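You operate a simulated robot arm through the tools that you are given. There is no shell and no other tool. Be economical: measure what you need, move in short steps, check, and stop when the job is done.

The job below is to be done with a simulated robot arm. You get a single attempt, and the scene is never put back.

Task
Put the controller that shows full away in the table drawer.
Fine: each controller's white button shows its charge; shut the drawer.

The check looks at the end state, three seconds after you hand in, the way a careful person would. Anything else that was tipped, shoved, dropped, spilled or broken makes it a failure.

Robot
A 7-joint arm with a two-finger parallel gripper, fixed in place. Base frame: the origin is at the foot of the arm, x ahead of it, y to its left, z up. Units: m, degrees, N and s.
With the tool pointing down near the work surface it reaches from about 0.22 to 0.74 m from the base axis. Its first joint turns from -166.0 to 166.0 degrees. Payload 1.57 kg.
The tool frame sits at the grasp point between the pads (the TCP): z along the fingers, y along the line on which they close. The tips reach 0.03 m beyond it. The gripper opens to 0.11 m. The fingers are 0.024 m wide and 0.012 m thick; the gripper's body (0.048 by 0.112 m) begins 0.078 m behind the TCP.
Orientation is that of the tool frame in the base frame, as [roll, pitch, yaw] about the fixed x, y, z axes, in that order (R = Rz(yaw) Ry(pitch) Rx(roll)). With the fingers straight down and closing along the base's y, the tool's x points along the base's -x, its y along +y and its z along -z.

Tools
- The arm moves only by the tool step_arm. Its argument "rows" is a list of rows, each an object (a shift or turn left out is 0, a gripper value left out holds the last) with "dp": the shift along the base's x, y, z in m, a list of three; "dr": the turn, a rotation vector about the base's x, y, z in degrees, a list of three; "fingers": the finger opening in m, from 0 to 0.11. In form: [{"dp": [dx, dy, dz], "dr": [rx, ry, rz], "fingers": fingers}, ...]. A call has 1 to 10 rows; each row is the pose to reach, as a shift and turn from the pose commanded when the call began. A row lasts 0.2 s, in which the tool goes at most 0.05 m and 8.6 degrees; a call with a longer step from one row to the next is refused whole, and so is a gripper value outside its range. Where a pose cannot be reached the arm comes as near as it can. A force on the tool above 40 N (or 10 N above the force at the start of the call, whichever is more), or a blocked arm, ends the call early, and 0.2 s more pass. Each finger travels about 0.045 m/s and halts on what it meets, pressing with about 31 N; the grip force reading is that of the motor and also rises with nothing between the fingers. The clock runs only during rows and for 0.2 s after the last one: add rows that repeat a pose to give the fingers time. It gives the time, the measured TCP pose, the force on the tool (base axes), the opening and the grip force at its end, in the units of the frame above (readings bear some noise).
- Cameras (640 x 400 px; columns grow to the right, rows downward): "scene" is fixed at [0.218, -0.5025, 1.5106]; the picture's right is [0.94, -0.33, 0.00], its down [-0.24, -0.67, -0.70] and it looks along [0.23, 0.66, -0.71] (base axes); focal length 313 px, centre (320, 200). "wrist" rides on the gripper at [0.07, 0.016, -0.141] in the tool frame; the picture's right is [-0.23, 0.97, 0.00], its down [-0.86, -0.20, -0.48] and it looks along [-0.47, -0.11, 0.88] (tool axes); focal length 222 px, centre (320, 200).
- snapshot(camera): a new picture of that camera. It takes no simulated time.
- raise_lower(by): slides the trunk up (or, below 0, down) by that many m; the arm rides with it, the base frame stays. It gives what a move gives, with no picture.
- point_at(camera, pixels): for up to 12 pixels [column, row] of the newest picture of that camera ("zoom" is the newest enlarged one), the place [x, y, z] in the base frame of the surface seen there, good to about 0.002 m. It takes no simulated time.
- zoom(camera, box): a new picture of the part [left, top, right, bottom] of that camera's present view, enlarged. It takes no simulated time.
- finish_job(): hands the job in; it is judged then, once.

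Keep the steps short. Do not move on a guess: measure, check each grasp and each placing, and mend mistakes. In all there are 80 turns and 34 pictures (those below and enlarged ones count). Leave the gripper open and the arm clear of the work at the hand-in unless told otherwise, and finish with a single line.

The tools are called after "Emit:" as name(argument=value, ...) on one line, values as JSON. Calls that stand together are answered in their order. step_arm: Moves the arm, as the interface text tells. Its arguments: {"type":"object","properties":{"rows":{"type":"array","items":{"type":"object","properties":{"dp":{"type":"array","items":{"type":"number"}},"dr":{"type":"array","items":{"type":"number"}},"fingers":{"type":"number"}}}}},"required":["rows"]} The other tools are called the same way: raise_lower (by) slides the trunk up or down; snapshot (camera) takes a picture; point_at (camera, pixels) gives the place of the surface under pixels of a picture; zoom (camera, box) takes an enlarged picture of a part of a camera's view; finish_job () hands the job in.

At the start:

```text
t: 0.0
tool_pos: [0.3678, 0.0977, 1.1874]
ee_rot: [-180.0, 0.0, 180.0]
wrist_force: [-0.4, -0.3, -0.4]
finger_gap: 0.1099
grasp_force: 0.1
trunk travel left (down, up): [-0.45, 0.14]
```

scene: 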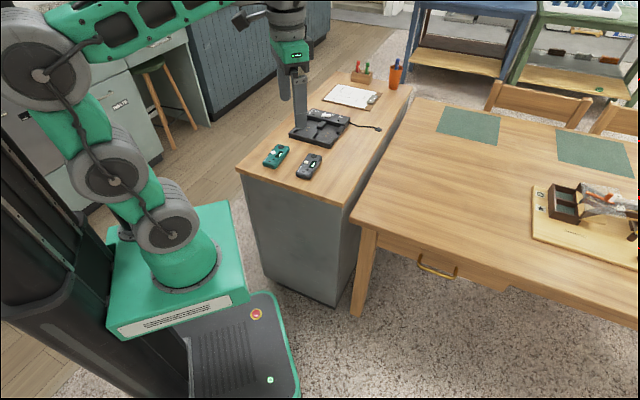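
wrist: 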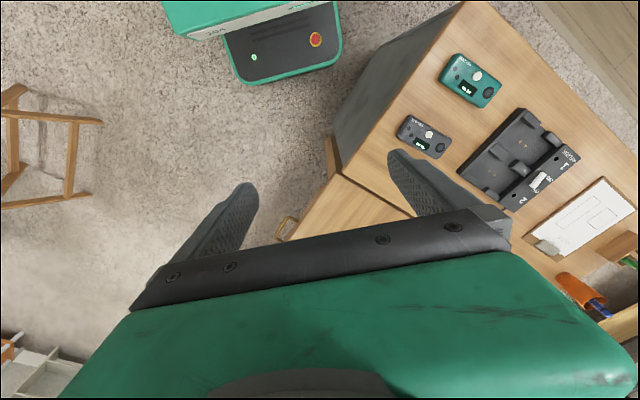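

I see two controllers (green at about (276,156), dark at (309,166) in the scene) and a drawer with a yellow handle at (437,268). I'll enlarge the controllers and the drawer.

Emit:
zoom(camera="wrist", box=[380, 40, 540, 180])

Emit:
point_at(camera="scene", pixels=[[276, 156], [309, 166], [437, 268], [420, 265], [456, 273], [240, 168], [340, 205], [365, 230], [416, 100], [380, 243], [508, 285], [355, 215]])

Emit:
zoom(camera="scene", box=[340, 200, 540, 325])

```text
2.86 times, centred on (460, 110) of wrist
```

zoom: 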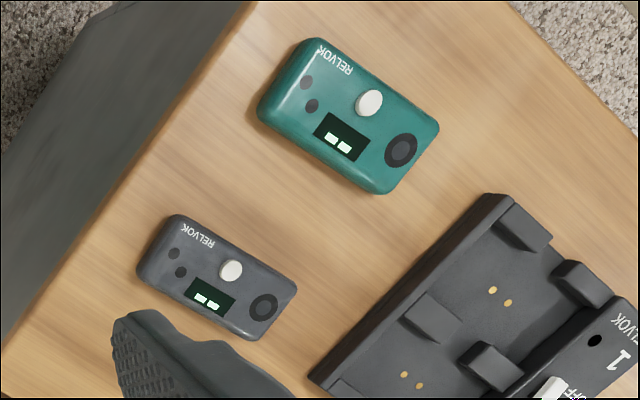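

```text
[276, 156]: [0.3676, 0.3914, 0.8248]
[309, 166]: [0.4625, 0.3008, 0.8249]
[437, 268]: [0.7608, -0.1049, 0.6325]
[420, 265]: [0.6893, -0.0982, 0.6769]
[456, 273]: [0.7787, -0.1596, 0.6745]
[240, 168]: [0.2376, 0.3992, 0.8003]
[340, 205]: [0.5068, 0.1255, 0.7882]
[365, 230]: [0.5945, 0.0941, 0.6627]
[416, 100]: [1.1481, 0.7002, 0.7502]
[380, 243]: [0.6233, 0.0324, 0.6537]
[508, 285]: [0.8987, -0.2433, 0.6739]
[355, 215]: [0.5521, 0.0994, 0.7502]
```

```text
3.20 times, centred on (440, 262) of scene
```

zoom: 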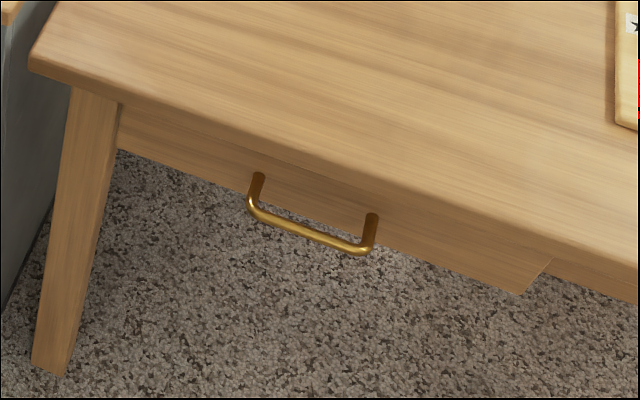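

Both screens show the same two bars, so the white buttons must be pressed to read the charge. I'll measure the button positions and controller axes in the wrist view (green button about (477,76), dark about (429,135)).

Emit:
point_at(camera="wrist", pixels=[[477.5, 76], [429, 135], [466, 88], [419, 143], [488, 92], [440, 147], [455, 68], [410, 127], [477, 105], [463, 56], [434, 157], [425, 116]])

Emit:
zoom(camera="scene", box=[252, 130, 348, 190])

```text
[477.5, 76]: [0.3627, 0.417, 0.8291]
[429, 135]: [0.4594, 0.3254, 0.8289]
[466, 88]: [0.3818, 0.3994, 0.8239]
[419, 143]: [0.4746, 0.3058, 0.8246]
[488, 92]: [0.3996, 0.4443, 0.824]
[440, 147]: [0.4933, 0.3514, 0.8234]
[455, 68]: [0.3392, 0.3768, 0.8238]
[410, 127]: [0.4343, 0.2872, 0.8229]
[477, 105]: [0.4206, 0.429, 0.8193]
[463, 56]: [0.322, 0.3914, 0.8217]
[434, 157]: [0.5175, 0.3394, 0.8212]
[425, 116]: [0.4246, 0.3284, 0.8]
```

```text
6.67 times, centred on (300, 160) of scene
```

zoom: 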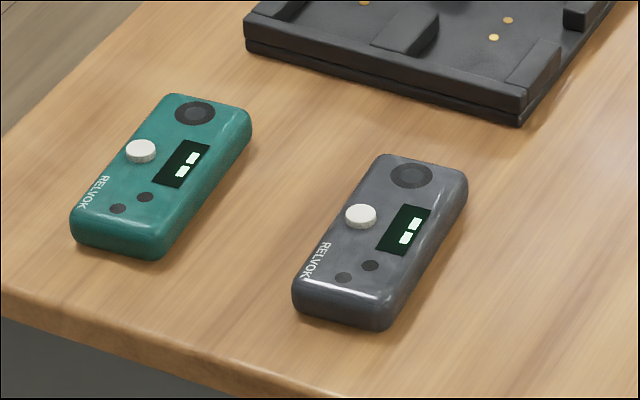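

The dark button's top is at (0.459, 0.325, 0.829) and the green one's at (0.363, 0.417, 0.829). I'll close the fingers and go above the dark button.

Emit:
step_arm(rows=[{"dp": [0.0115, 0.0285, -0.029], "fingers": 0}, {"dp": [0.023, 0.057, -0.058]}, {"dp": [0.0345, 0.0855, -0.087]}, {"dp": [0.046, 0.114, -0.116]}, {"dp": [0.0575, 0.1425, -0.145]}, {"dp": [0.069, 0.171, -0.174]}, {"dp": [0.0805, 0.1995, -0.203]}, {"dp": [0.0916, 0.2277, -0.232]}, {"dp": [0.0916, 0.2277, -0.29]}, {"dp": [0.0916, 0.2277, -0.307]}])

```text
refused: row 9 steps farther than a row can; nothing moved
```

Row 9 was too long, so I'll send the same path with shorter steps.

Emit:
step_arm(rows=[{"dp": [0.0115, 0.0285, -0.029], "fingers": 0}, {"dp": [0.023, 0.057, -0.058]}, {"dp": [0.0345, 0.0855, -0.087]}, {"dp": [0.046, 0.114, -0.116]}, {"dp": [0.0575, 0.1425, -0.145]}, {"dp": [0.069, 0.171, -0.174]}, {"dp": [0.0805, 0.1995, -0.203]}, {"dp": [0.0916, 0.2277, -0.232]}, {"dp": [0.0916, 0.2277, -0.27]}, {"dp": [0.0916, 0.2277, -0.3]}])

Emit:
snapshot(camera="wrist")

```text
t: 2.2
tool_pos: [0.4586, 0.3241, 0.8867]
ee_rot: [-180.0, 0.0, -179.9]
wrist_force: [-1.2, -0.4, -0.1]
finger_gap: 0.0
grasp_force: 21.2
trunk travel left (down, up): [-0.45, 0.14]
```

```text
28 pictures are left
```

wrist: 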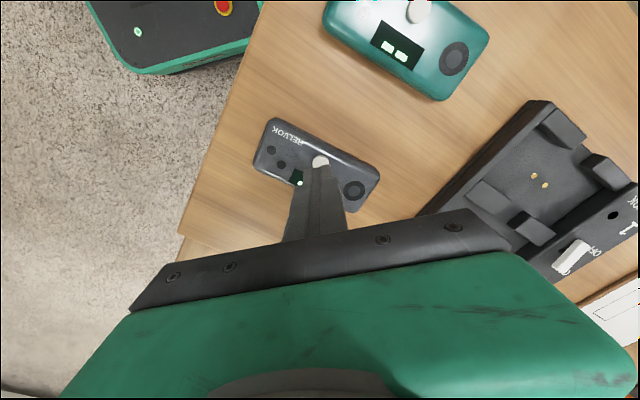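

The closed tips stand over the dark button, about 0.028 m above it. I'll press down slowly, then look with the scene camera.

Emit:
step_arm(rows=[{"dp": [0.0008, 0.0012, -0.015]}, {"dp": [0.0008, 0.0012, -0.024]}, {"dp": [0.0008, 0.0012, -0.027]}, {"dp": [0.0008, 0.0012, -0.029]}, {"dp": [0.0008, 0.0012, -0.03]}])

Emit:
zoom(camera="scene", box=[252, 130, 348, 190])

```text
t: 3.4
tool_pos: [0.4599, 0.3258, 0.8571]
ee_rot: [180.0, 0.0, 179.9]
wrist_force: [1.1, 0.3, 1.0]
finger_gap: 0.0
grasp_force: 21.2
trunk travel left (down, up): [-0.45, 0.14]
```

```text
6.67 times, centred on (300, 160) of scene
```

zoom: 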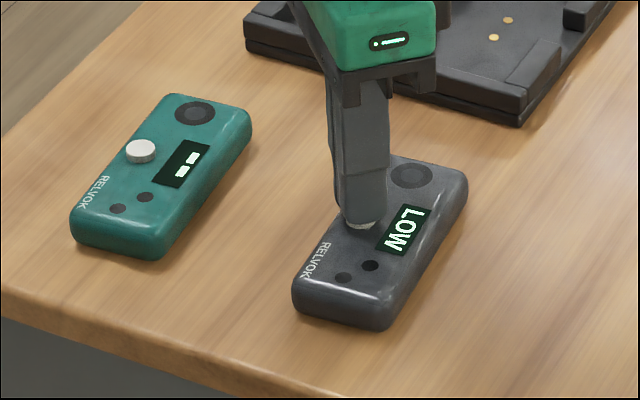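

The dark controller shows "LOW". I'll lift, go over to the green button and press it as well.

Emit:
step_arm(rows=[{"dp": [0, 0, 0.03]}, {"dp": [-0.033, 0.0305, 0.035]}, {"dp": [-0.065, 0.061, 0.035]}, {"dp": [-0.097, 0.0915, 0.03]}, {"dp": [-0.097, 0.0915, 0.012]}, {"dp": [-0.097, 0.0915, 0.004]}, {"dp": [-0.097, 0.0915, 0.001]}, {"dp": [-0.097, 0.0915, 0.0]}])

Emit:
zoom(camera="scene", box=[252, 130, 348, 190])

```text
t: 5.2
tool_pos: [0.3617, 0.419, 0.8565]
ee_rot: [-179.9, 0.1, 180.0]
wrist_force: [-0.4, 0.0, 0.0]
finger_gap: 0.0002
grasp_force: 21.4
trunk travel left (down, up): [-0.45, 0.14]
```

```text
6.67 times, centred on (300, 160) of scene
```

zoom: 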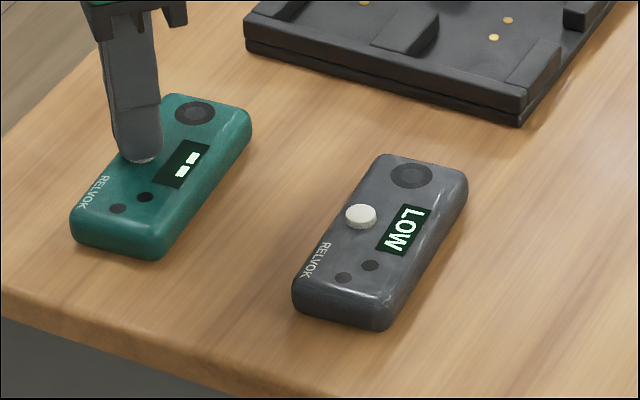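

The green display hasn't changed, so I'll press about 1–2 mm deeper.

Emit:
step_arm(rows=[{"dp": [0.001, -0.001, -0.001]}, {"dp": [0.001, -0.001, -0.002]}, {"dp": [0.001, -0.001, -0.002]}])

Emit:
zoom(camera="scene", box=[252, 130, 348, 190])

```text
t: 6.0
tool_pos: [0.3644, 0.4173, 0.8541]
ee_rot: [-180.0, 0.0, 180.0]
wrist_force: [-0.4, -0.2, 3.4]
finger_gap: 0.0
grasp_force: 20.8
trunk travel left (down, up): [-0.45, 0.14]
```

```text
6.67 times, centred on (300, 160) of scene
```

zoom: 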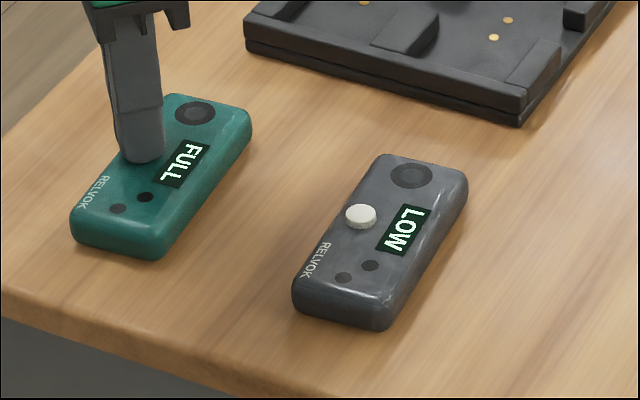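

Green shows "FULL", so it is the one to put away. First I'll lift clear, then measure the handle in an enlarged scene view.

Emit:
step_arm(rows=[{"dp": [0, 0, 0.04]}, {"dp": [0, -0.02, 0.08]}, {"dp": [0, -0.06, 0.11]}])

Emit:
zoom(camera="scene", box=[400, 240, 480, 290])

```text
t: 6.8
tool_pos: [0.3657, 0.3567, 0.9649]
ee_rot: [-180.0, 0.0, 180.0]
wrist_force: [0.7, -0.5, 0.4]
finger_gap: 0.0
grasp_force: 21.6
trunk travel left (down, up): [-0.45, 0.14]
```

```text
8.00 times, centred on (440, 265) of scene
```

zoom: 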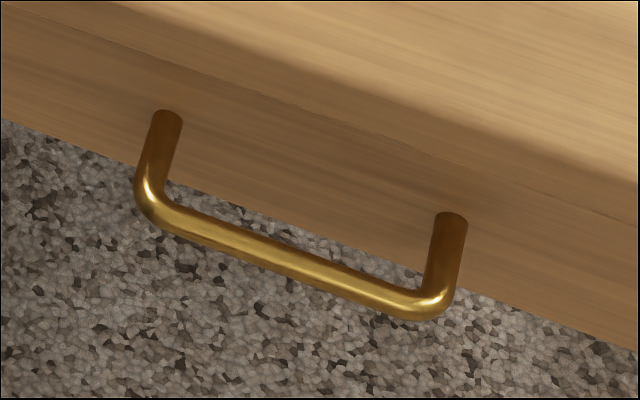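

Now measuring points on the bar, its posts, the drawer front and the table edge.

Emit:
point_at(camera="zoom", pixels=[[165, 212], [220, 235], [290, 260], [350, 280], [420, 300], [165, 120], [450, 220], [300, 150], [300, 190], [300, 90], [330, 65], [100, 130]])

Emit:
point_at(camera="scene", pixels=[[374, 238], [370, 225], [500, 287], [512, 278], [450, 250], [420, 240], [400, 225], [390, 237], [480, 270], [530, 290]])

```text
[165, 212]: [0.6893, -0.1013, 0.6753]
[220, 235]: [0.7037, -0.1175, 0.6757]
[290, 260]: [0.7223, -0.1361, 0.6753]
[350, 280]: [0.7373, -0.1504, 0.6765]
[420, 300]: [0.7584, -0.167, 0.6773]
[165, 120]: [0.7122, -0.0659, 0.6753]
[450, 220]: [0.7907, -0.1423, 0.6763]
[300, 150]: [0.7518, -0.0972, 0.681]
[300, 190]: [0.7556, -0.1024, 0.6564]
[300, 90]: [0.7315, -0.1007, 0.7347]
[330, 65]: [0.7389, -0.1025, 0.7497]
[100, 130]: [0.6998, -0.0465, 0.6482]
```

```text
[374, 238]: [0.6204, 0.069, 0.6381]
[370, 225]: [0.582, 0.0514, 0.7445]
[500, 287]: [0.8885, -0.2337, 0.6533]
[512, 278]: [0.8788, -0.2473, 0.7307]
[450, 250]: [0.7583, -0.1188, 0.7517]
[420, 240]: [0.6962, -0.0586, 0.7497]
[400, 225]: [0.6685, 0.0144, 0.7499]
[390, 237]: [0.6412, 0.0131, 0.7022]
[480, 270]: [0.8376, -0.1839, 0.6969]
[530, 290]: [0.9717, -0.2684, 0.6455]
```

The bar runs along x+y≈0.588 at z≈0.675, the table edge is at x+y≈0.631 and the drawer front at x+y≈0.654. So the drawer pulls along (-0.707, -0.707). I'll swing over there, turning the tool -45° so the fingers close along the pull direction.

Emit:
step_arm(rows=[{"dp": [0.0085, -0.045, 0.004], "dr": [0, 0, -4.5]}, {"dp": [0.017, -0.09, 0.008], "dr": [0, 0, -9]}, {"dp": [0.0255, -0.135, 0.012], "dr": [0, 0, -13.5]}, {"dp": [0.034, -0.18, 0.016], "dr": [0, 0, -18]}, {"dp": [0.0425, -0.225, 0.02], "dr": [0, 0, -22.5]}, {"dp": [0.051, -0.27, 0.024], "dr": [0, 0, -27]}, {"dp": [0.0595, -0.315, 0.028], "dr": [0, 0, -31.5]}, {"dp": [0.068, -0.36, 0.032], "dr": [0, 0, -36]}, {"dp": [0.0765, -0.405, 0.036], "dr": [0, 0, -40.5]}, {"dp": [0.085, -0.45, 0.04], "dr": [0, 0, -45]}])

```text
t: 9.0
tool_pos: [0.4466, -0.0912, 1.0019]
ee_rot: [180.0, -0.1, 134.9]
wrist_force: [0.1, 0.1, 0.0]
finger_gap: 0.0002
grasp_force: 21.4
trunk travel left (down, up): [-0.45, 0.14]
```

Next I'll tilt the tool 20° toward the drawer front, open the fingers to 0.05 and move to just outside and above the handle.

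Emit:
step_arm(rows=[{"dp": [0.04, -0.01, 0], "dr": [2.4, -2.4, 0], "fingers": 0.05}, {"dp": [0.08, -0.02, 0], "dr": [4.8, -4.8, 0]}, {"dp": [0.12, -0.03, 0], "dr": [7.1, -7.1, 0]}, {"dp": [0.16, -0.04, 0], "dr": [9.4, -9.4, 0]}, {"dp": [0.2, -0.05, 0], "dr": [11.8, -11.8, 0]}, {"dp": [0.236, -0.057, 0], "dr": [14.14, -14.14, 0]}, {"dp": [0.236, -0.057, 0], "dr": [14.14, -14.14, 0]}])

Emit:
raise_lower(by=-0.2)

Emit:
snapshot(camera="scene")

Emit:
snapshot(camera="wrist")

```text
t: 10.6
tool_pos: [0.683, -0.1495, 1.0034]
ee_rot: [160.1, 0.1, 135.1]
wrist_force: [0.2, 0.0, -0.8]
finger_gap: 0.0501
grasp_force: 0.1
out of reach, approached as far as the arm can: row 6, 7
trunk travel left (down, up): [-0.45, 0.14]
```

```text
t: 12.8
tool_pos: [0.6825, -0.1502, 0.8035]
ee_rot: [160.0, 0.0, 135.0]
wrist_force: [0.0, 0.1, 1.1]
finger_gap: 0.0499
grasp_force: 0.0
trunk travel left (down, up): [-0.25, 0.34]
```

```text
23 pictures are left
```

scene: 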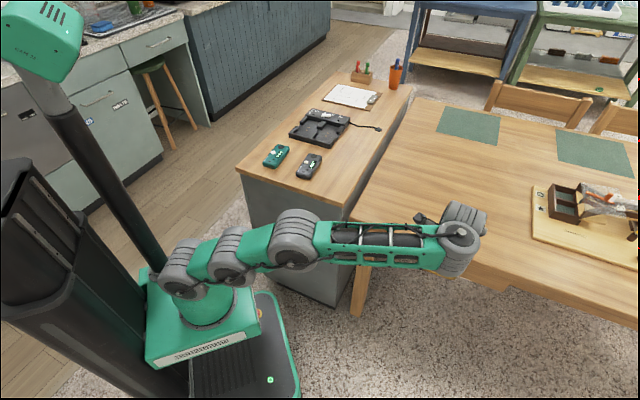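

```text
22 pictures are left
```

wrist: 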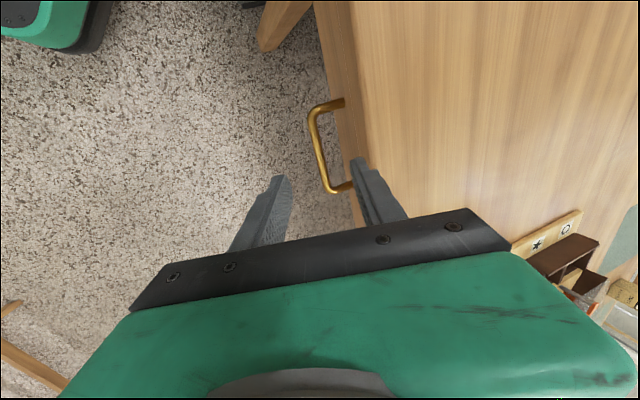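

The arm is nearly straight here. I'll measure the shoulder, elbow and wrist heights to choose a better trunk height.

Emit:
point_at(camera="scene", pixels=[[180, 270], [230, 255], [295, 240], [320, 245], [440, 250], [462, 240], [465, 215], [205, 300]])

```text
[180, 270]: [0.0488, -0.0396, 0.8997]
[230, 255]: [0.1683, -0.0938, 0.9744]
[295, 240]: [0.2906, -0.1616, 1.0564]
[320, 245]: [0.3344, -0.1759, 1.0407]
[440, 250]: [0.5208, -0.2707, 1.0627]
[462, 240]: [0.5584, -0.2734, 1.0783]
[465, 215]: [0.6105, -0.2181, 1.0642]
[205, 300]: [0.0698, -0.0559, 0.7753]
```

The wrist gets closer to shoulder height as it descends, so reach will improve from here. I'll go down along the tool axis so the fingers straddle the bar, with a 0.036 opening, and stop halfway to check.

Emit:
step_arm(rows=[{"dp": [0.002, 0.0, -0.025], "fingers": 0.036}, {"dp": [0.009, 0.006, -0.05]}, {"dp": [0.013, 0.011, -0.068]}, {"dp": [0.013, 0.011, -0.068]}])

Emit:
snapshot(camera="wrist")

```text
t: 13.8
tool_pos: [0.6958, -0.1399, 0.7341]
ee_rot: [160.0, 0.1, 134.9]
wrist_force: [0.3, 0.0, -0.1]
finger_gap: 0.0362
grasp_force: 0.2
trunk travel left (down, up): [-0.25, 0.34]
```

```text
21 pictures are left
```

wrist: 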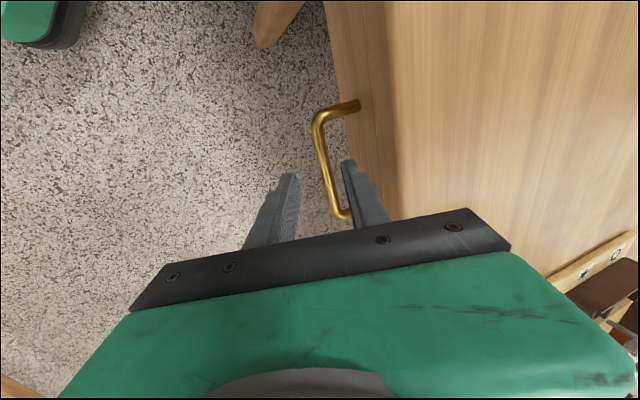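

The bar at about (325,165) lies midway between the tips. I'll descend the rest and close on it.

Emit:
step_arm(rows=[{"dp": [0.006, 0.006, -0.025]}, {"dp": [0.012, 0.012, -0.047]}, {"dp": [0.012, 0.012, -0.047]}, {"dp": [0.012, 0.012, -0.047], "fingers": 0}, {"dp": [0.012, 0.012, -0.047]}, {"dp": [0.012, 0.012, -0.047]}])

Emit:
snapshot(camera="wrist")

```text
t: 15.2
tool_pos: [0.7069, -0.1253, 0.6884]
ee_rot: [159.8, 0.2, 135.1]
wrist_force: [1.9, -0.4, 4.3]
finger_gap: 0.0117
grasp_force: 26.5
trunk travel left (down, up): [-0.25, 0.34]
```

```text
20 pictures are left
```

wrist: 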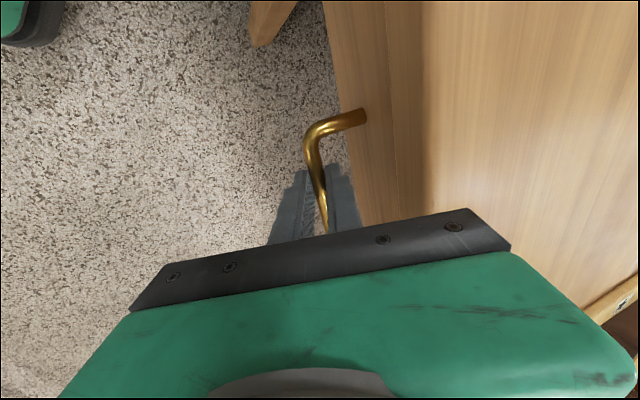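

The gap reads 0.0117 with grip force, so the bar is held. I'll pull along (-0.707, -0.707), 0.1 m first.

Emit:
step_arm(rows=[{"dp": [-0.007, -0.007, 0]}, {"dp": [-0.014, -0.014, 0]}, {"dp": [-0.024, -0.024, 0]}, {"dp": [-0.036, -0.036, 0]}, {"dp": [-0.048, -0.048, 0]}, {"dp": [-0.06, -0.06, 0]}, {"dp": [-0.072, -0.072, 0]}])

Emit:
snapshot(camera="scene")

```text
t: 16.8
tool_pos: [0.6352, -0.1985, 0.6897]
ee_rot: [159.9, 0.0, 135.0]
wrist_force: [-6.2, 4.8, 10.5]
finger_gap: 0.0117
grasp_force: 29.0
trunk travel left (down, up): [-0.25, 0.34]
```

```text
19 pictures are left
```

scene: 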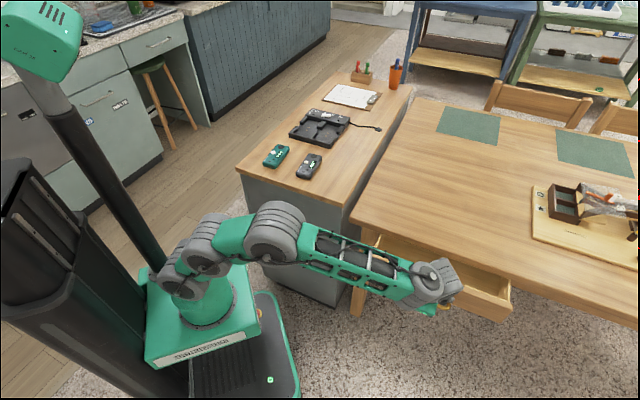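

The drawer has come out about 0.1 m. I'll pull another 0.09 m.

Emit:
step_arm(rows=[{"dp": [-0.012, -0.012, 0]}, {"dp": [-0.024, -0.024, 0]}, {"dp": [-0.036, -0.036, 0]}, {"dp": [-0.048, -0.048, 0]}, {"dp": [-0.06, -0.06, 0]}, {"dp": [-0.066, -0.066, 0]}])

```text
t: 18.2
tool_pos: [0.5689, -0.2643, 0.6887]
ee_rot: [160.0, 0.1, 135.1]
wrist_force: [-13.7, 14.7, 8.2]
finger_gap: 0.0117
grasp_force: 29.0
trunk travel left (down, up): [-0.25, 0.34]
```

It is out about 0.195 m. I'll release the bar and back off along the tool axis, then look.

Emit:
step_arm(rows=[{"dp": [0, 0, 0], "fingers": 0.036}, {"dp": [0, 0, 0]}, {"dp": [0, 0, 0]}, {"dp": [-0.006, -0.006, 0.025]}, {"dp": [-0.014, -0.014, 0.055]}, {"dp": [-0.024, -0.024, 0.095]}, {"dp": [-0.034, -0.034, 0.135]}, {"dp": [-0.045, -0.045, 0.175]}])

Emit:
raise_lower(by=0.2)

Emit:
snapshot(camera="scene")

```text
t: 20.0
tool_pos: [0.5158, -0.3003, 0.8534]
ee_rot: [160.0, 0.3, 134.9]
wrist_force: [0.0, -0.3, 0.5]
finger_gap: 0.0359
grasp_force: 0.0
out of reach, approached as far as the arm can: row 8
trunk travel left (down, up): [-0.25, 0.34]
```

```text
t: 22.1
tool_pos: [0.5164, -0.2997, 1.0526]
ee_rot: [159.9, 0.1, 135.0]
wrist_force: [-0.3, -0.5, -0.2]
finger_gap: 0.0359
grasp_force: 0.1
trunk travel left (down, up): [-0.45, 0.14]
```

```text
18 pictures are left
```

scene: 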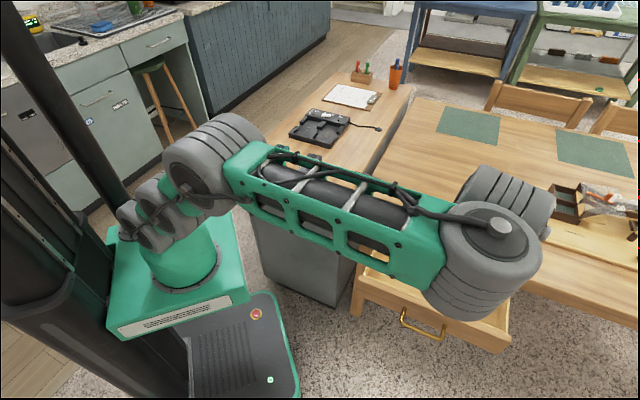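

The drawer is open and let go of. I'll remove the tilt and swing back toward the controllers at a safe height.

Emit:
step_arm(rows=[{"dp": [-0.012, 0.044, 0.005], "dr": [-2.36, 2.36, 0]}, {"dp": [-0.024, 0.088, 0.01], "dr": [-4.72, 4.72, 0]}, {"dp": [-0.036, 0.132, 0.015], "dr": [-7.07, 7.07, 0]}, {"dp": [-0.048, 0.176, 0.015], "dr": [-9.43, 9.43, 0]}, {"dp": [-0.06, 0.22, 0.015], "dr": [-11.8, 11.8, 0]}, {"dp": [-0.072, 0.264, 0.015], "dr": [-14.14, 14.14, 0], "fingers": 0.09}, {"dp": [-0.084, 0.308, 0.015], "dr": [-14.14, 14.14, 0]}, {"dp": [-0.096, 0.352, 0.015], "dr": [-14.14, 14.14, 0]}])

Emit:
step_arm(rows=[{"dp": [-0.005, 0.03, 0], "dr": [0, 0, 8]}, {"dp": [-0.01, 0.06, 0], "dr": [0, 0, 16]}, {"dp": [-0.015, 0.09, 0], "dr": [0, 0, 24]}, {"dp": [-0.02, 0.12, 0], "dr": [0, 0, 32]}, {"dp": [-0.025, 0.15, 0], "dr": [0, 0, 40]}, {"dp": [-0.03, 0.18, 0], "dr": [0, 0, 48]}, {"dp": [-0.035, 0.21, 0], "dr": [0, 0, 56]}, {"dp": [-0.04, 0.24, -0.01], "dr": [0, 0, 64]}, {"dp": [-0.045, 0.27, -0.02], "dr": [0, 0, 72]}, {"dp": [-0.05, 0.3, -0.03], "dr": [0, 0, 80]}])

Emit:
snapshot(camera="wrist")

```text
t: 23.9
tool_pos: [0.417, 0.0506, 1.0652]
ee_rot: [-180.0, 0.1, 135.0]
wrist_force: [-0.2, 0.3, -0.4]
finger_gap: 0.09
grasp_force: 0.1
trunk travel left (down, up): [-0.45, 0.14]
```

```text
t: 26.1
tool_pos: [0.367, 0.3533, 1.0381]
ee_rot: [-180.0, 0.1, -144.8]
wrist_force: [0.8, -0.8, 0.3]
finger_gap: 0.0901
grasp_force: 0.0
trunk travel left (down, up): [-0.45, 0.14]
```

```text
17 pictures are left
```

wrist: 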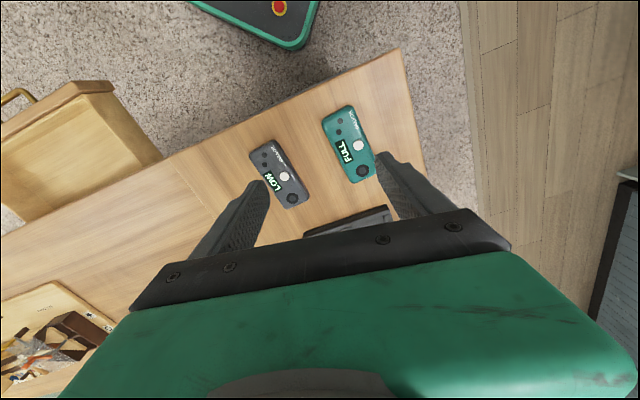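

The green unit still reads FULL at about (348,145). I'll enlarge it to measure its outline, and look at the drawer corner in the same frame.

Emit:
zoom(camera="wrist", box=[240, 95, 400, 215])

```text
3.33 times, centred on (320, 155) of wrist
```

zoom: 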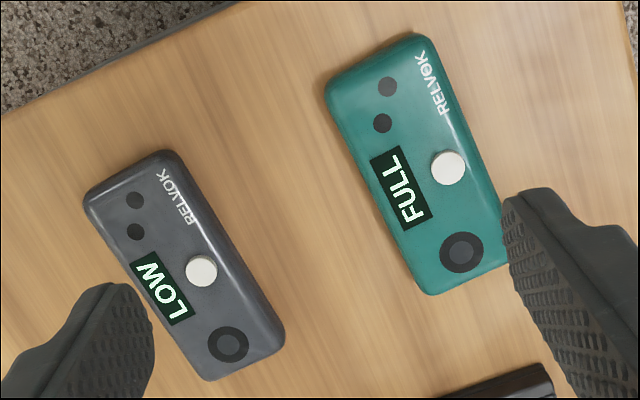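

Emit:
point_at(camera="zoom", pixels=[[332, 95], [415, 285], [437, 60], [495, 200], [380, 62], [465, 272], [340, 85], [425, 42], [375, 200], [475, 130], [422, 165]])

Emit:
point_at(camera="wrist", pixels=[[70, 90], [110, 85], [20, 110], [100, 150], [60, 180], [120, 120], [30, 100], [15, 200], [40, 130], [130, 150], [75, 130]])

```text
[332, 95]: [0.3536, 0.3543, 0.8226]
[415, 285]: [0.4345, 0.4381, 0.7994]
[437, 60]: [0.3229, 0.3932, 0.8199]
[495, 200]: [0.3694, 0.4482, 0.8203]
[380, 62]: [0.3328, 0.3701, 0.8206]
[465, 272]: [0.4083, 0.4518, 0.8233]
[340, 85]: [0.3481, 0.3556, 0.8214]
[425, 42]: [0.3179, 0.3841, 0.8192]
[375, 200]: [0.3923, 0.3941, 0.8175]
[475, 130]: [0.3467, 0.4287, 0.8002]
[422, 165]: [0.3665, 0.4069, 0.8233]
```

```text
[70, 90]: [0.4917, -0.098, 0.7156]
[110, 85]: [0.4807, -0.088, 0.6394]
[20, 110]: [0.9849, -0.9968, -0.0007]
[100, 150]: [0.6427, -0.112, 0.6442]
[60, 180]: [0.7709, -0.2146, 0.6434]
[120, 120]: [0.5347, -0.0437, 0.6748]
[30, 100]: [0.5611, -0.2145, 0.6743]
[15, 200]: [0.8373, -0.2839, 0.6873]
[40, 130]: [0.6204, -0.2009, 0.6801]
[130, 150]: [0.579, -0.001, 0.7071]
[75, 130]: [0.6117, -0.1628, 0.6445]
```

The green body is centred at about (0.371, 0.411), about 0.052 wide, with its long axis at about 48°. The drawer floor is at z≈0.644. I'll move above the controller and align.

Emit:
step_arm(rows=[{"dp": [0.001, 0.02, -0.035], "dr": [0, 0, 4.3]}, {"dp": [0.002, 0.04, -0.07], "dr": [0, 0, 8.6]}, {"dp": [0.003, 0.0567, -0.105], "dr": [0, 0, 12.8]}, {"dp": [0.003, 0.0567, -0.14], "dr": [0, 0, 12.8]}, {"dp": [0.003, 0.0567, -0.14], "dr": [0, 0, 12.8]}])

Emit:
snapshot(camera="wrist")

```text
t: 27.3
tool_pos: [0.3721, 0.4047, 0.8974]
ee_rot: [-179.9, 0.2, -132.2]
wrist_force: [-0.4, -0.1, -0.6]
finger_gap: 0.0899
grasp_force: 0.1
trunk travel left (down, up): [-0.45, 0.14]
```

```text
15 pictures are left
```

wrist: 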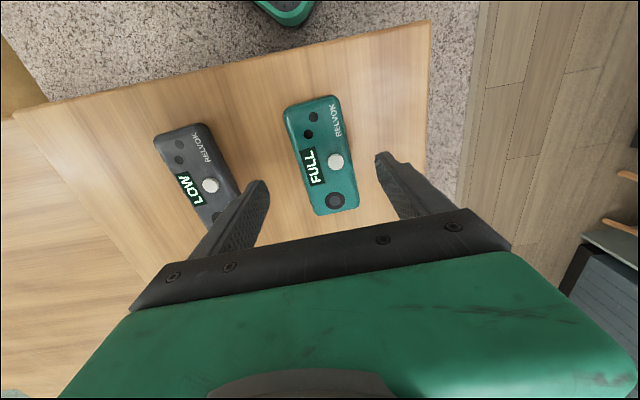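

The fingers straddle the green unit with space before the dark one. I'll descend to TCP z 0.833 and close.

Emit:
step_arm(rows=[{"dp": [-0.001, 0.004, -0.025]}, {"dp": [-0.001, 0.004, -0.048]}, {"dp": [-0.001, 0.004, -0.0645]}, {"dp": [-0.001, 0.004, -0.0645], "fingers": 0.03}, {"dp": [-0.001, 0.004, -0.0645]}, {"dp": [-0.001, 0.004, -0.0645]}, {"dp": [-0.001, 0.004, -0.0645]}, {"dp": [-0.001, 0.004, -0.0645]}])

Emit:
snapshot(camera="wrist")

```text
t: 29.1
tool_pos: [0.3716, 0.4133, 0.8326]
ee_rot: [-179.9, 0.1, -132.3]
wrist_force: [0.2, 0.4, -0.6]
finger_gap: 0.0558
grasp_force: 30.9
trunk travel left (down, up): [-0.45, 0.14]
```

```text
14 pictures are left
```

wrist: 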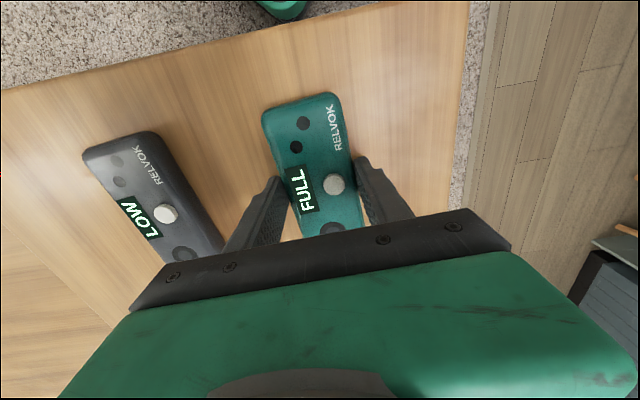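

Held with a gap of 0.0558 and 31 N. I'll lift straight up and start toward the drawer.

Emit:
step_arm(rows=[{"dp": [0, 0, 0.02]}, {"dp": [0, 0, 0.055]}, {"dp": [0, 0, 0.09]}, {"dp": [0, 0, 0.13]}, {"dp": [0.005, -0.025, 0.165]}, {"dp": [0.015, -0.065, 0.18]}, {"dp": [0.025, -0.11, 0.18]}, {"dp": [0.035, -0.155, 0.18]}, {"dp": [0.045, -0.2, 0.18]}, {"dp": [0.06, -0.245, 0.18]}])

Emit:
step_arm(rows=[{"dp": [0.02, -0.035, 0]}, {"dp": [0.045, -0.07, 0], "dr": [0, 0, -1]}, {"dp": [0.07, -0.105, 0], "dr": [0, 0, -2]}, {"dp": [0.095, -0.14, 0], "dr": [0, 0, -3]}, {"dp": [0.12, -0.175, 0], "dr": [0, 0, -3]}, {"dp": [0.145, -0.21, 0], "dr": [0, 0, -3]}, {"dp": [0.17, -0.245, 0], "dr": [0, 0, -3]}, {"dp": [0.19, -0.275, 0], "dr": [0, 0, -3]}, {"dp": [0.206, -0.291, 0], "dr": [0, 0, -3]}])

Emit:
snapshot(camera="wrist")

Emit:
snapshot(camera="scene")

```text
t: 31.3
tool_pos: [0.4293, 0.1651, 1.013]
ee_rot: [-179.9, 0.1, -132.1]
wrist_force: [0.5, -0.1, 0.2]
finger_gap: 0.0297
grasp_force: 0.0
trunk travel left (down, up): [-0.45, 0.14]
```

```text
t: 33.3
tool_pos: [0.6392, -0.1204, 1.0137]
ee_rot: [-179.9, 0.1, -135.1]
wrist_force: [0.3, -0.7, -0.9]
finger_gap: 0.0299
grasp_force: 0.0
trunk travel left (down, up): [-0.45, 0.14]
```

```text
13 pictures are left
```

wrist: 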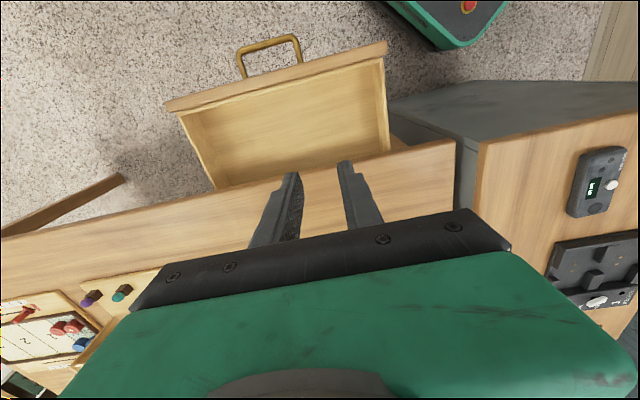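

```text
12 pictures are left
```

scene: 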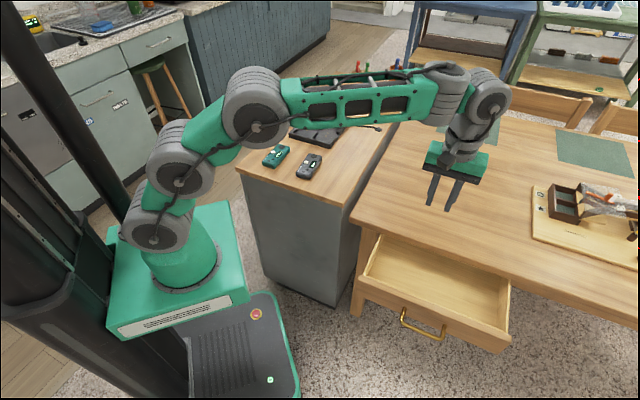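

The gap now reads 0.030 with no force, so the controller slipped out at the lift. In the scene it is still on the cabinet at about (276,156). I'll enlarge it to see how it lies.

Emit:
zoom(camera="scene", box=[252, 130, 348, 190])

Emit:
point_at(camera="scene", pixels=[[400, 265], [450, 270], [430, 290], [375, 262], [405, 300], [430, 318], [500, 325], [505, 300], [372, 245]])

```text
6.67 times, centred on (300, 160) of scene
```

zoom: 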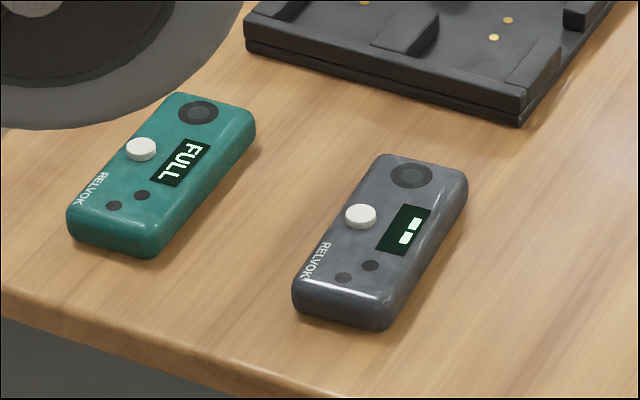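

```text
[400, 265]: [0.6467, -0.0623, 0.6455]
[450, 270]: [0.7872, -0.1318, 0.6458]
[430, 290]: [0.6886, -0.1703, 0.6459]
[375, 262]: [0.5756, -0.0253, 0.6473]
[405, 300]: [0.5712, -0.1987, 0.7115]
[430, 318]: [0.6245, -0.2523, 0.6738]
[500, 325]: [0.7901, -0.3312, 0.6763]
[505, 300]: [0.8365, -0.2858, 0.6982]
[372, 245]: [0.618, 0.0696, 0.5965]
```

It lies flat where it was, only slightly turned, and nothing else moved. I'll go back above it, then grasp lower and lift more slowly.

Emit:
step_arm(rows=[{"dp": [-0.02, 0.03, 0], "fingers": 0.09}, {"dp": [-0.045, 0.065, 0]}, {"dp": [-0.07, 0.1, 0]}, {"dp": [-0.095, 0.135, 0]}, {"dp": [-0.12, 0.17, 0]}, {"dp": [-0.145, 0.205, 0]}, {"dp": [-0.17, 0.24, 0]}, {"dp": [-0.19, 0.27, 0]}, {"dp": [-0.206, 0.291, 0]}])

Emit:
step_arm(rows=[{"dp": [-0.01, 0.04, 0]}, {"dp": [-0.02, 0.085, 0], "dr": [0, 0, 1]}, {"dp": [-0.03, 0.13, 0], "dr": [0, 0, 2]}, {"dp": [-0.04, 0.175, 0], "dr": [0, 0, 3]}, {"dp": [-0.055, 0.215, 0], "dr": [0, 0, 3]}, {"dp": [-0.062, 0.242, -0.02], "dr": [0, 0, 3]}, {"dp": [-0.062, 0.242, -0.06], "dr": [0, 0, 3]}, {"dp": [-0.062, 0.242, -0.09], "dr": [0, 0, 3]}, {"dp": [-0.062, 0.242, -0.09], "dr": [0, 0, 3]}])

Emit:
snapshot(camera="wrist")

```text
t: 35.3
tool_pos: [0.4328, 0.1695, 1.0124]
ee_rot: [180.0, 0.0, -135.2]
wrist_force: [0.1, -0.1, 0.7]
finger_gap: 0.0902
grasp_force: 0.1
trunk travel left (down, up): [-0.45, 0.14]
```

```text
t: 37.3
tool_pos: [0.3727, 0.4117, 0.9242]
ee_rot: [180.0, 0.1, -132.3]
wrist_force: [-0.8, -1.2, -1.1]
finger_gap: 0.0898
grasp_force: 0.0
trunk travel left (down, up): [-0.45, 0.14]
```

```text
10 pictures are left
```

wrist: 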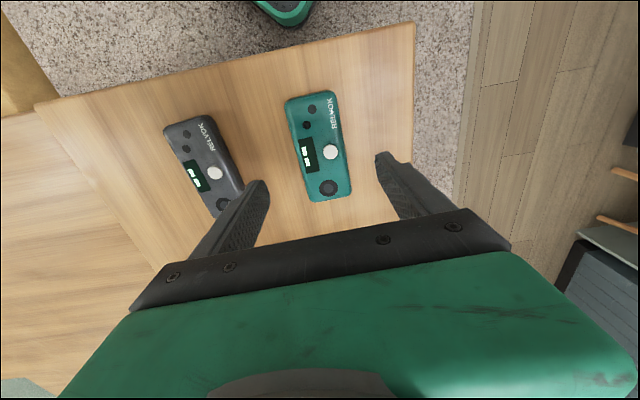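

Measuring the green controller's present edges.

Emit:
point_at(camera="wrist", pixels=[[288, 105], [335, 97], [348, 188], [314, 198], [296, 145], [344, 140], [312, 97], [332, 197], [318, 148], [310, 170], [312, 199], [283, 110]])

```text
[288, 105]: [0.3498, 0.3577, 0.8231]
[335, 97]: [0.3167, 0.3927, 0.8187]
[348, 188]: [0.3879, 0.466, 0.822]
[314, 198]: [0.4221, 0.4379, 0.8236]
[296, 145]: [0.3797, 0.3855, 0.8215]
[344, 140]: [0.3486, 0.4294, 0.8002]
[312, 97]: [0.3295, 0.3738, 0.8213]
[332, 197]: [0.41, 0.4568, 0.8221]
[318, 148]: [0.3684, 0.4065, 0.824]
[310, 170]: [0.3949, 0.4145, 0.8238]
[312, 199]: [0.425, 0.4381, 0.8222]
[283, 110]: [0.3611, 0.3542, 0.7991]
```

Its centre is at about (0.370, 0.413), axis about 47°. I'll descend until the tips almost touch the surface (TCP 0.831), close fully, lift slowly by 0.03 m, and read the gap.

Emit:
step_arm(rows=[{"dp": [-0.002, 0.001, -0.04]}, {"dp": [-0.002, 0.001, -0.07]}, {"dp": [-0.002, 0.001, -0.087]}, {"dp": [-0.002, 0.001, -0.0935]}, {"dp": [-0.002, 0.001, -0.0935], "fingers": 0}, {"dp": [-0.002, 0.001, -0.0935]}, {"dp": [-0.002, 0.001, -0.0935]}, {"dp": [-0.002, 0.001, -0.0935]}, {"dp": [-0.002, 0.001, -0.0935]}])

Emit:
step_arm(rows=[{"dp": [0, 0, 0.002]}, {"dp": [0, 0, 0.005]}, {"dp": [0, 0, 0.009]}, {"dp": [0, 0, 0.014]}, {"dp": [0, 0, 0.02]}])

```text
t: 39.3
tool_pos: [0.3693, 0.4101, 0.8322]
ee_rot: [-180.0, 0.1, -132.2]
wrist_force: [0.0, -0.2, -1.4]
finger_gap: 0.0555
grasp_force: 31.2
trunk travel left (down, up): [-0.45, 0.14]
```

```text
t: 40.5
tool_pos: [0.3671, 0.4119, 0.8492]
ee_rot: [180.0, 0.1, -132.3]
wrist_force: [-0.6, 0.6, -1.6]
finger_gap: 0.0555
grasp_force: 30.6
trunk travel left (down, up): [-0.45, 0.14]
```

The grip still holds at 0.0555 after about 0.02 m. I'll keep lifting gently and check again.

Emit:
step_arm(rows=[{"dp": [0, 0, 0.006]}, {"dp": [0, 0, 0.013]}, {"dp": [0, 0, 0.021]}, {"dp": [0, 0, 0.03]}, {"dp": [0, 0, 0.04]}, {"dp": [0, 0, 0.05]}, {"dp": [0, 0, 0.06]}, {"dp": [0, 0, 0.07]}, {"dp": [0, 0, 0.078]}, {"dp": [0, 0, 0.082]}])

Emit:
snapshot(camera="wrist")

```text
t: 42.7
tool_pos: [0.3674, 0.4107, 0.9315]
ee_rot: [-180.0, 0.2, -132.3]
wrist_force: [0.3, 0.0, -0.9]
finger_gap: 0.0553
grasp_force: 31.3
trunk travel left (down, up): [-0.45, 0.14]
```

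```text
9 pictures are left
```

wrist: 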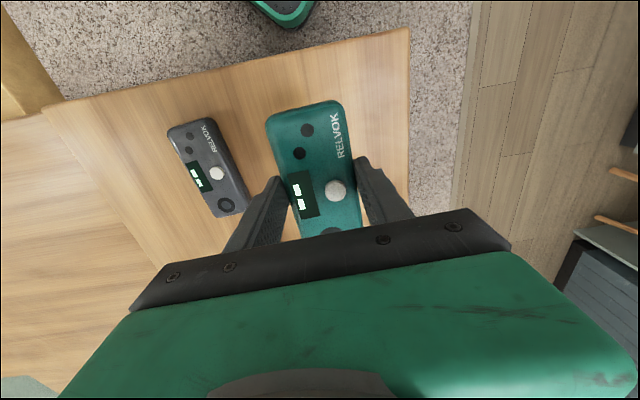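

Held level and clear. I'll carry it gently toward the drawer in three parts, checking the gap after each.

Emit:
step_arm(rows=[{"dp": [0.004, -0.008, 0.002]}, {"dp": [0.011, -0.022, 0.006]}, {"dp": [0.021, -0.041, 0.012]}, {"dp": [0.032, -0.063, 0.018]}, {"dp": [0.043, -0.085, 0.024]}, {"dp": [0.054, -0.107, 0.03]}, {"dp": [0.065, -0.129, 0.034]}, {"dp": [0.076, -0.15, 0.036]}, {"dp": [0.084, -0.166, 0.036]}, {"dp": [0.089, -0.176, 0.036]}])

Emit:
step_arm(rows=[{"dp": [0.004, -0.008, 0]}, {"dp": [0.011, -0.022, 0]}, {"dp": [0.021, -0.041, 0]}, {"dp": [0.032, -0.063, 0], "dr": [0, 0, -0.5]}, {"dp": [0.043, -0.085, 0], "dr": [0, 0, -1]}, {"dp": [0.054, -0.107, 0], "dr": [0, 0, -1.5]}, {"dp": [0.065, -0.129, 0], "dr": [0, 0, -2]}, {"dp": [0.076, -0.15, 0], "dr": [0, 0, -2.5]}, {"dp": [0.084, -0.166, 0], "dr": [0, 0, -2.7]}, {"dp": [0.089, -0.176, 0], "dr": [0, 0, -2.7]}])

Emit:
step_arm(rows=[{"dp": [0.004, -0.008, 0]}, {"dp": [0.011, -0.022, 0]}, {"dp": [0.021, -0.041, 0]}, {"dp": [0.032, -0.063, 0]}, {"dp": [0.043, -0.085, 0]}, {"dp": [0.054, -0.107, 0]}, {"dp": [0.065, -0.129, 0]}, {"dp": [0.076, -0.15, 0]}, {"dp": [0.084, -0.166, 0]}, {"dp": [0.092, -0.18, 0]}])

Emit:
snapshot(camera="scene")

```text
t: 44.9
tool_pos: [0.457, 0.2339, 0.9687]
ee_rot: [180.0, 0.1, -132.2]
wrist_force: [0.1, 0.0, -1.9]
finger_gap: 0.0553
grasp_force: 30.8
trunk travel left (down, up): [-0.45, 0.14]
```

```text
t: 47.1
tool_pos: [0.5456, 0.0594, 0.9673]
ee_rot: [-180.0, 0.2, -134.9]
wrist_force: [0.4, 0.8, -1.6]
finger_gap: 0.0555
grasp_force: 30.8
trunk travel left (down, up): [-0.45, 0.14]
```

```text
t: 49.3
tool_pos: [0.6383, -0.1208, 0.9662]
ee_rot: [-180.0, 0.1, -134.9]
wrist_force: [0.3, 0.8, -1.6]
finger_gap: 0.0551
grasp_force: 31.2
trunk travel left (down, up): [-0.45, 0.14]
```

```text
8 pictures are left
```

scene: 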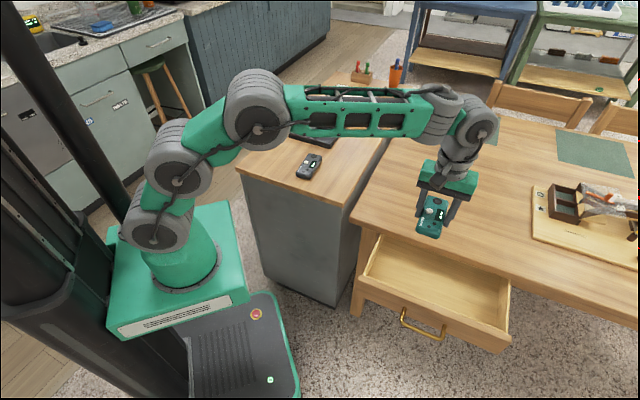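

The controller hangs over the open part of the drawer (x+y≈0.517, with the table edge at 0.631 and the drawer front's inside at about 0.40). I'll lower the trunk 0.2 m and check with the scene camera.

Emit:
raise_lower(by=-0.2)

Emit:
zoom(camera="scene", box=[340, 200, 540, 360])

```text
t: 51.5
tool_pos: [0.6375, -0.1211, 0.7675]
ee_rot: [180.0, 0.2, -134.8]
wrist_force: [-0.4, 0.3, -1.4]
finger_gap: 0.0553
grasp_force: 31.2
trunk travel left (down, up): [-0.25, 0.34]
```

```text
2.50 times, centred on (440, 280) of scene
```

zoom: 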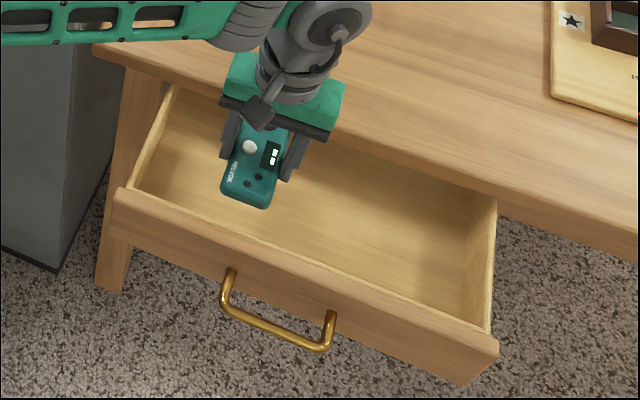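

It is clear of the front, sides and table edge. I'll descend slowly to about TCP 0.678, which puts the bottom on the floor (z≈0.6455).

Emit:
step_arm(rows=[{"dp": [0, 0, -0.012]}, {"dp": [0, 0, -0.027]}, {"dp": [0, 0, -0.042]}, {"dp": [0, 0, -0.057]}, {"dp": [0, 0, -0.07]}, {"dp": [0, 0, -0.08]}, {"dp": [0, 0, -0.085]}, {"dp": [0, 0, -0.088]}, {"dp": [0, 0, -0.089]}])

```text
t: 53.5
tool_pos: [0.6381, -0.12, 0.6768]
ee_rot: [179.9, 0.1, -135.0]
wrist_force: [0.1, 0.0, -1.9]
finger_gap: 0.055
grasp_force: 31.1
trunk travel left (down, up): [-0.25, 0.34]
```

No contact force yet. I'll lower another 2 mm, then open just enough to release.

Emit:
step_arm(rows=[{"dp": [0, 0, -0.001]}, {"dp": [0, 0, -0.002]}, {"dp": [0, 0, -0.002]}, {"dp": [0, 0, -0.002], "fingers": 0.075}, {"dp": [0, 0, -0.002]}, {"dp": [0, 0, -0.002]}, {"dp": [0, 0, -0.002]}, {"dp": [0, 0, -0.002]}])

Emit:
step_arm(rows=[{"dp": [0, 0, 0.02]}, {"dp": [0, 0, 0.05]}, {"dp": [0, 0, 0.09]}, {"dp": [0, 0, 0.12]}])

Emit:
raise_lower(by=0.2)

Emit:
zoom(camera="scene", box=[340, 200, 540, 360])

```text
t: 55.3
tool_pos: [0.6369, -0.1205, 0.6761]
ee_rot: [179.9, 0.1, -134.9]
wrist_force: [-0.6, 0.1, 0.1]
finger_gap: 0.0748
grasp_force: 0.1
trunk travel left (down, up): [-0.25, 0.34]
```

```text
t: 56.3
tool_pos: [0.6386, -0.1222, 0.7952]
ee_rot: [179.9, 0.1, -134.9]
wrist_force: [0.5, 0.7, 0.9]
finger_gap: 0.0749
grasp_force: 0.1
trunk travel left (down, up): [-0.25, 0.34]
```

```text
t: 58.5
tool_pos: [0.6367, -0.1222, 0.9943]
ee_rot: [180.0, 0.1, -134.9]
wrist_force: [0.1, 1.7, 0.2]
finger_gap: 0.075
grasp_force: 0.0
trunk travel left (down, up): [-0.45, 0.14]
```

```text
2.50 times, centred on (440, 280) of scene
```

zoom: 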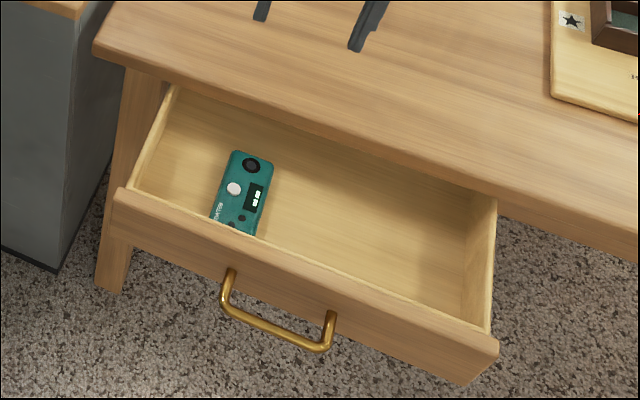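

The green controller lies flat inside the drawer. To shut it, I'll push the handle bar from outside with closed fingers. First I'll measure the bar now.

Emit:
point_at(camera="zoom", pixels=[[230, 305], [255, 322], [275, 330], [300, 340], [322, 345], [130, 205], [300, 275], [490, 350], [480, 325], [125, 192], [245, 190]])

```text
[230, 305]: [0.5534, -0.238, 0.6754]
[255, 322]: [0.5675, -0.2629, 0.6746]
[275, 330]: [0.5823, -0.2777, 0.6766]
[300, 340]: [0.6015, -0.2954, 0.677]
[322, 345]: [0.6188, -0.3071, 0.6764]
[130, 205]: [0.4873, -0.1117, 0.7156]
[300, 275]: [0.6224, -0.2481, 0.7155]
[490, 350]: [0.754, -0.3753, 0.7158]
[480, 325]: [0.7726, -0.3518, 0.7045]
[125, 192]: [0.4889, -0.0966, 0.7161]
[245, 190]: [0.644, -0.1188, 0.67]
```

The bar is now at x+y≈0.306, spanning x−y 0.79 to 0.93. I'll move outside it to (0.5325, -0.3025), close the fingers and lower.

Emit:
step_arm(rows=[{"dp": [-0.018, -0.03, 0], "fingers": 0}, {"dp": [-0.036, -0.06, 0]}, {"dp": [-0.054, -0.09, 0]}, {"dp": [-0.072, -0.12, 0]}, {"dp": [-0.09, -0.15, 0]}, {"dp": [-0.104, -0.18, 0]}, {"dp": [-0.104, -0.18, 0]}, {"dp": [-0.104, -0.18, 0]}, {"dp": [-0.104, -0.18, 0]}])

Emit:
raise_lower(by=-0.2)

Emit:
step_arm(rows=[{"dp": [0, 0, -0.03]}, {"dp": [0, 0, -0.06]}, {"dp": [0, 0, -0.09]}, {"dp": [0, 0, -0.12]}, {"dp": [0, 0, -0.122]}])

Emit:
snapshot(camera="wrist")

```text
t: 60.5
tool_pos: [0.5355, -0.303, 0.9984]
ee_rot: [-180.0, 0.1, -134.9]
wrist_force: [-0.2, 0.2, 0.3]
finger_gap: 0.0001
grasp_force: 21.3
trunk travel left (down, up): [-0.45, 0.14]
```

```text
t: 62.6
tool_pos: [0.5344, -0.3026, 0.7964]
ee_rot: [180.0, 0.2, -134.9]
wrist_force: [0.0, -0.6, -0.5]
finger_gap: 0.0
grasp_force: 21.4
trunk travel left (down, up): [-0.25, 0.34]
```

```text
t: 63.9
tool_pos: [0.5345, -0.3022, 0.6762]
ee_rot: [-179.9, 0.1, -134.9]
wrist_force: [-1.1, -0.3, 0.2]
finger_gap: 0.0
grasp_force: 21.2
trunk travel left (down, up): [-0.25, 0.34]
```

```text
5 pictures are left
```

wrist: 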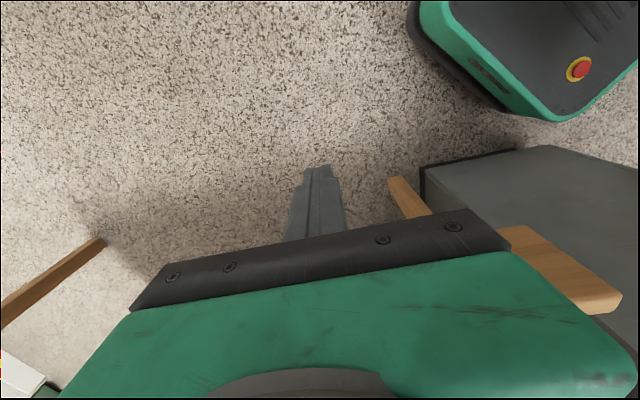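

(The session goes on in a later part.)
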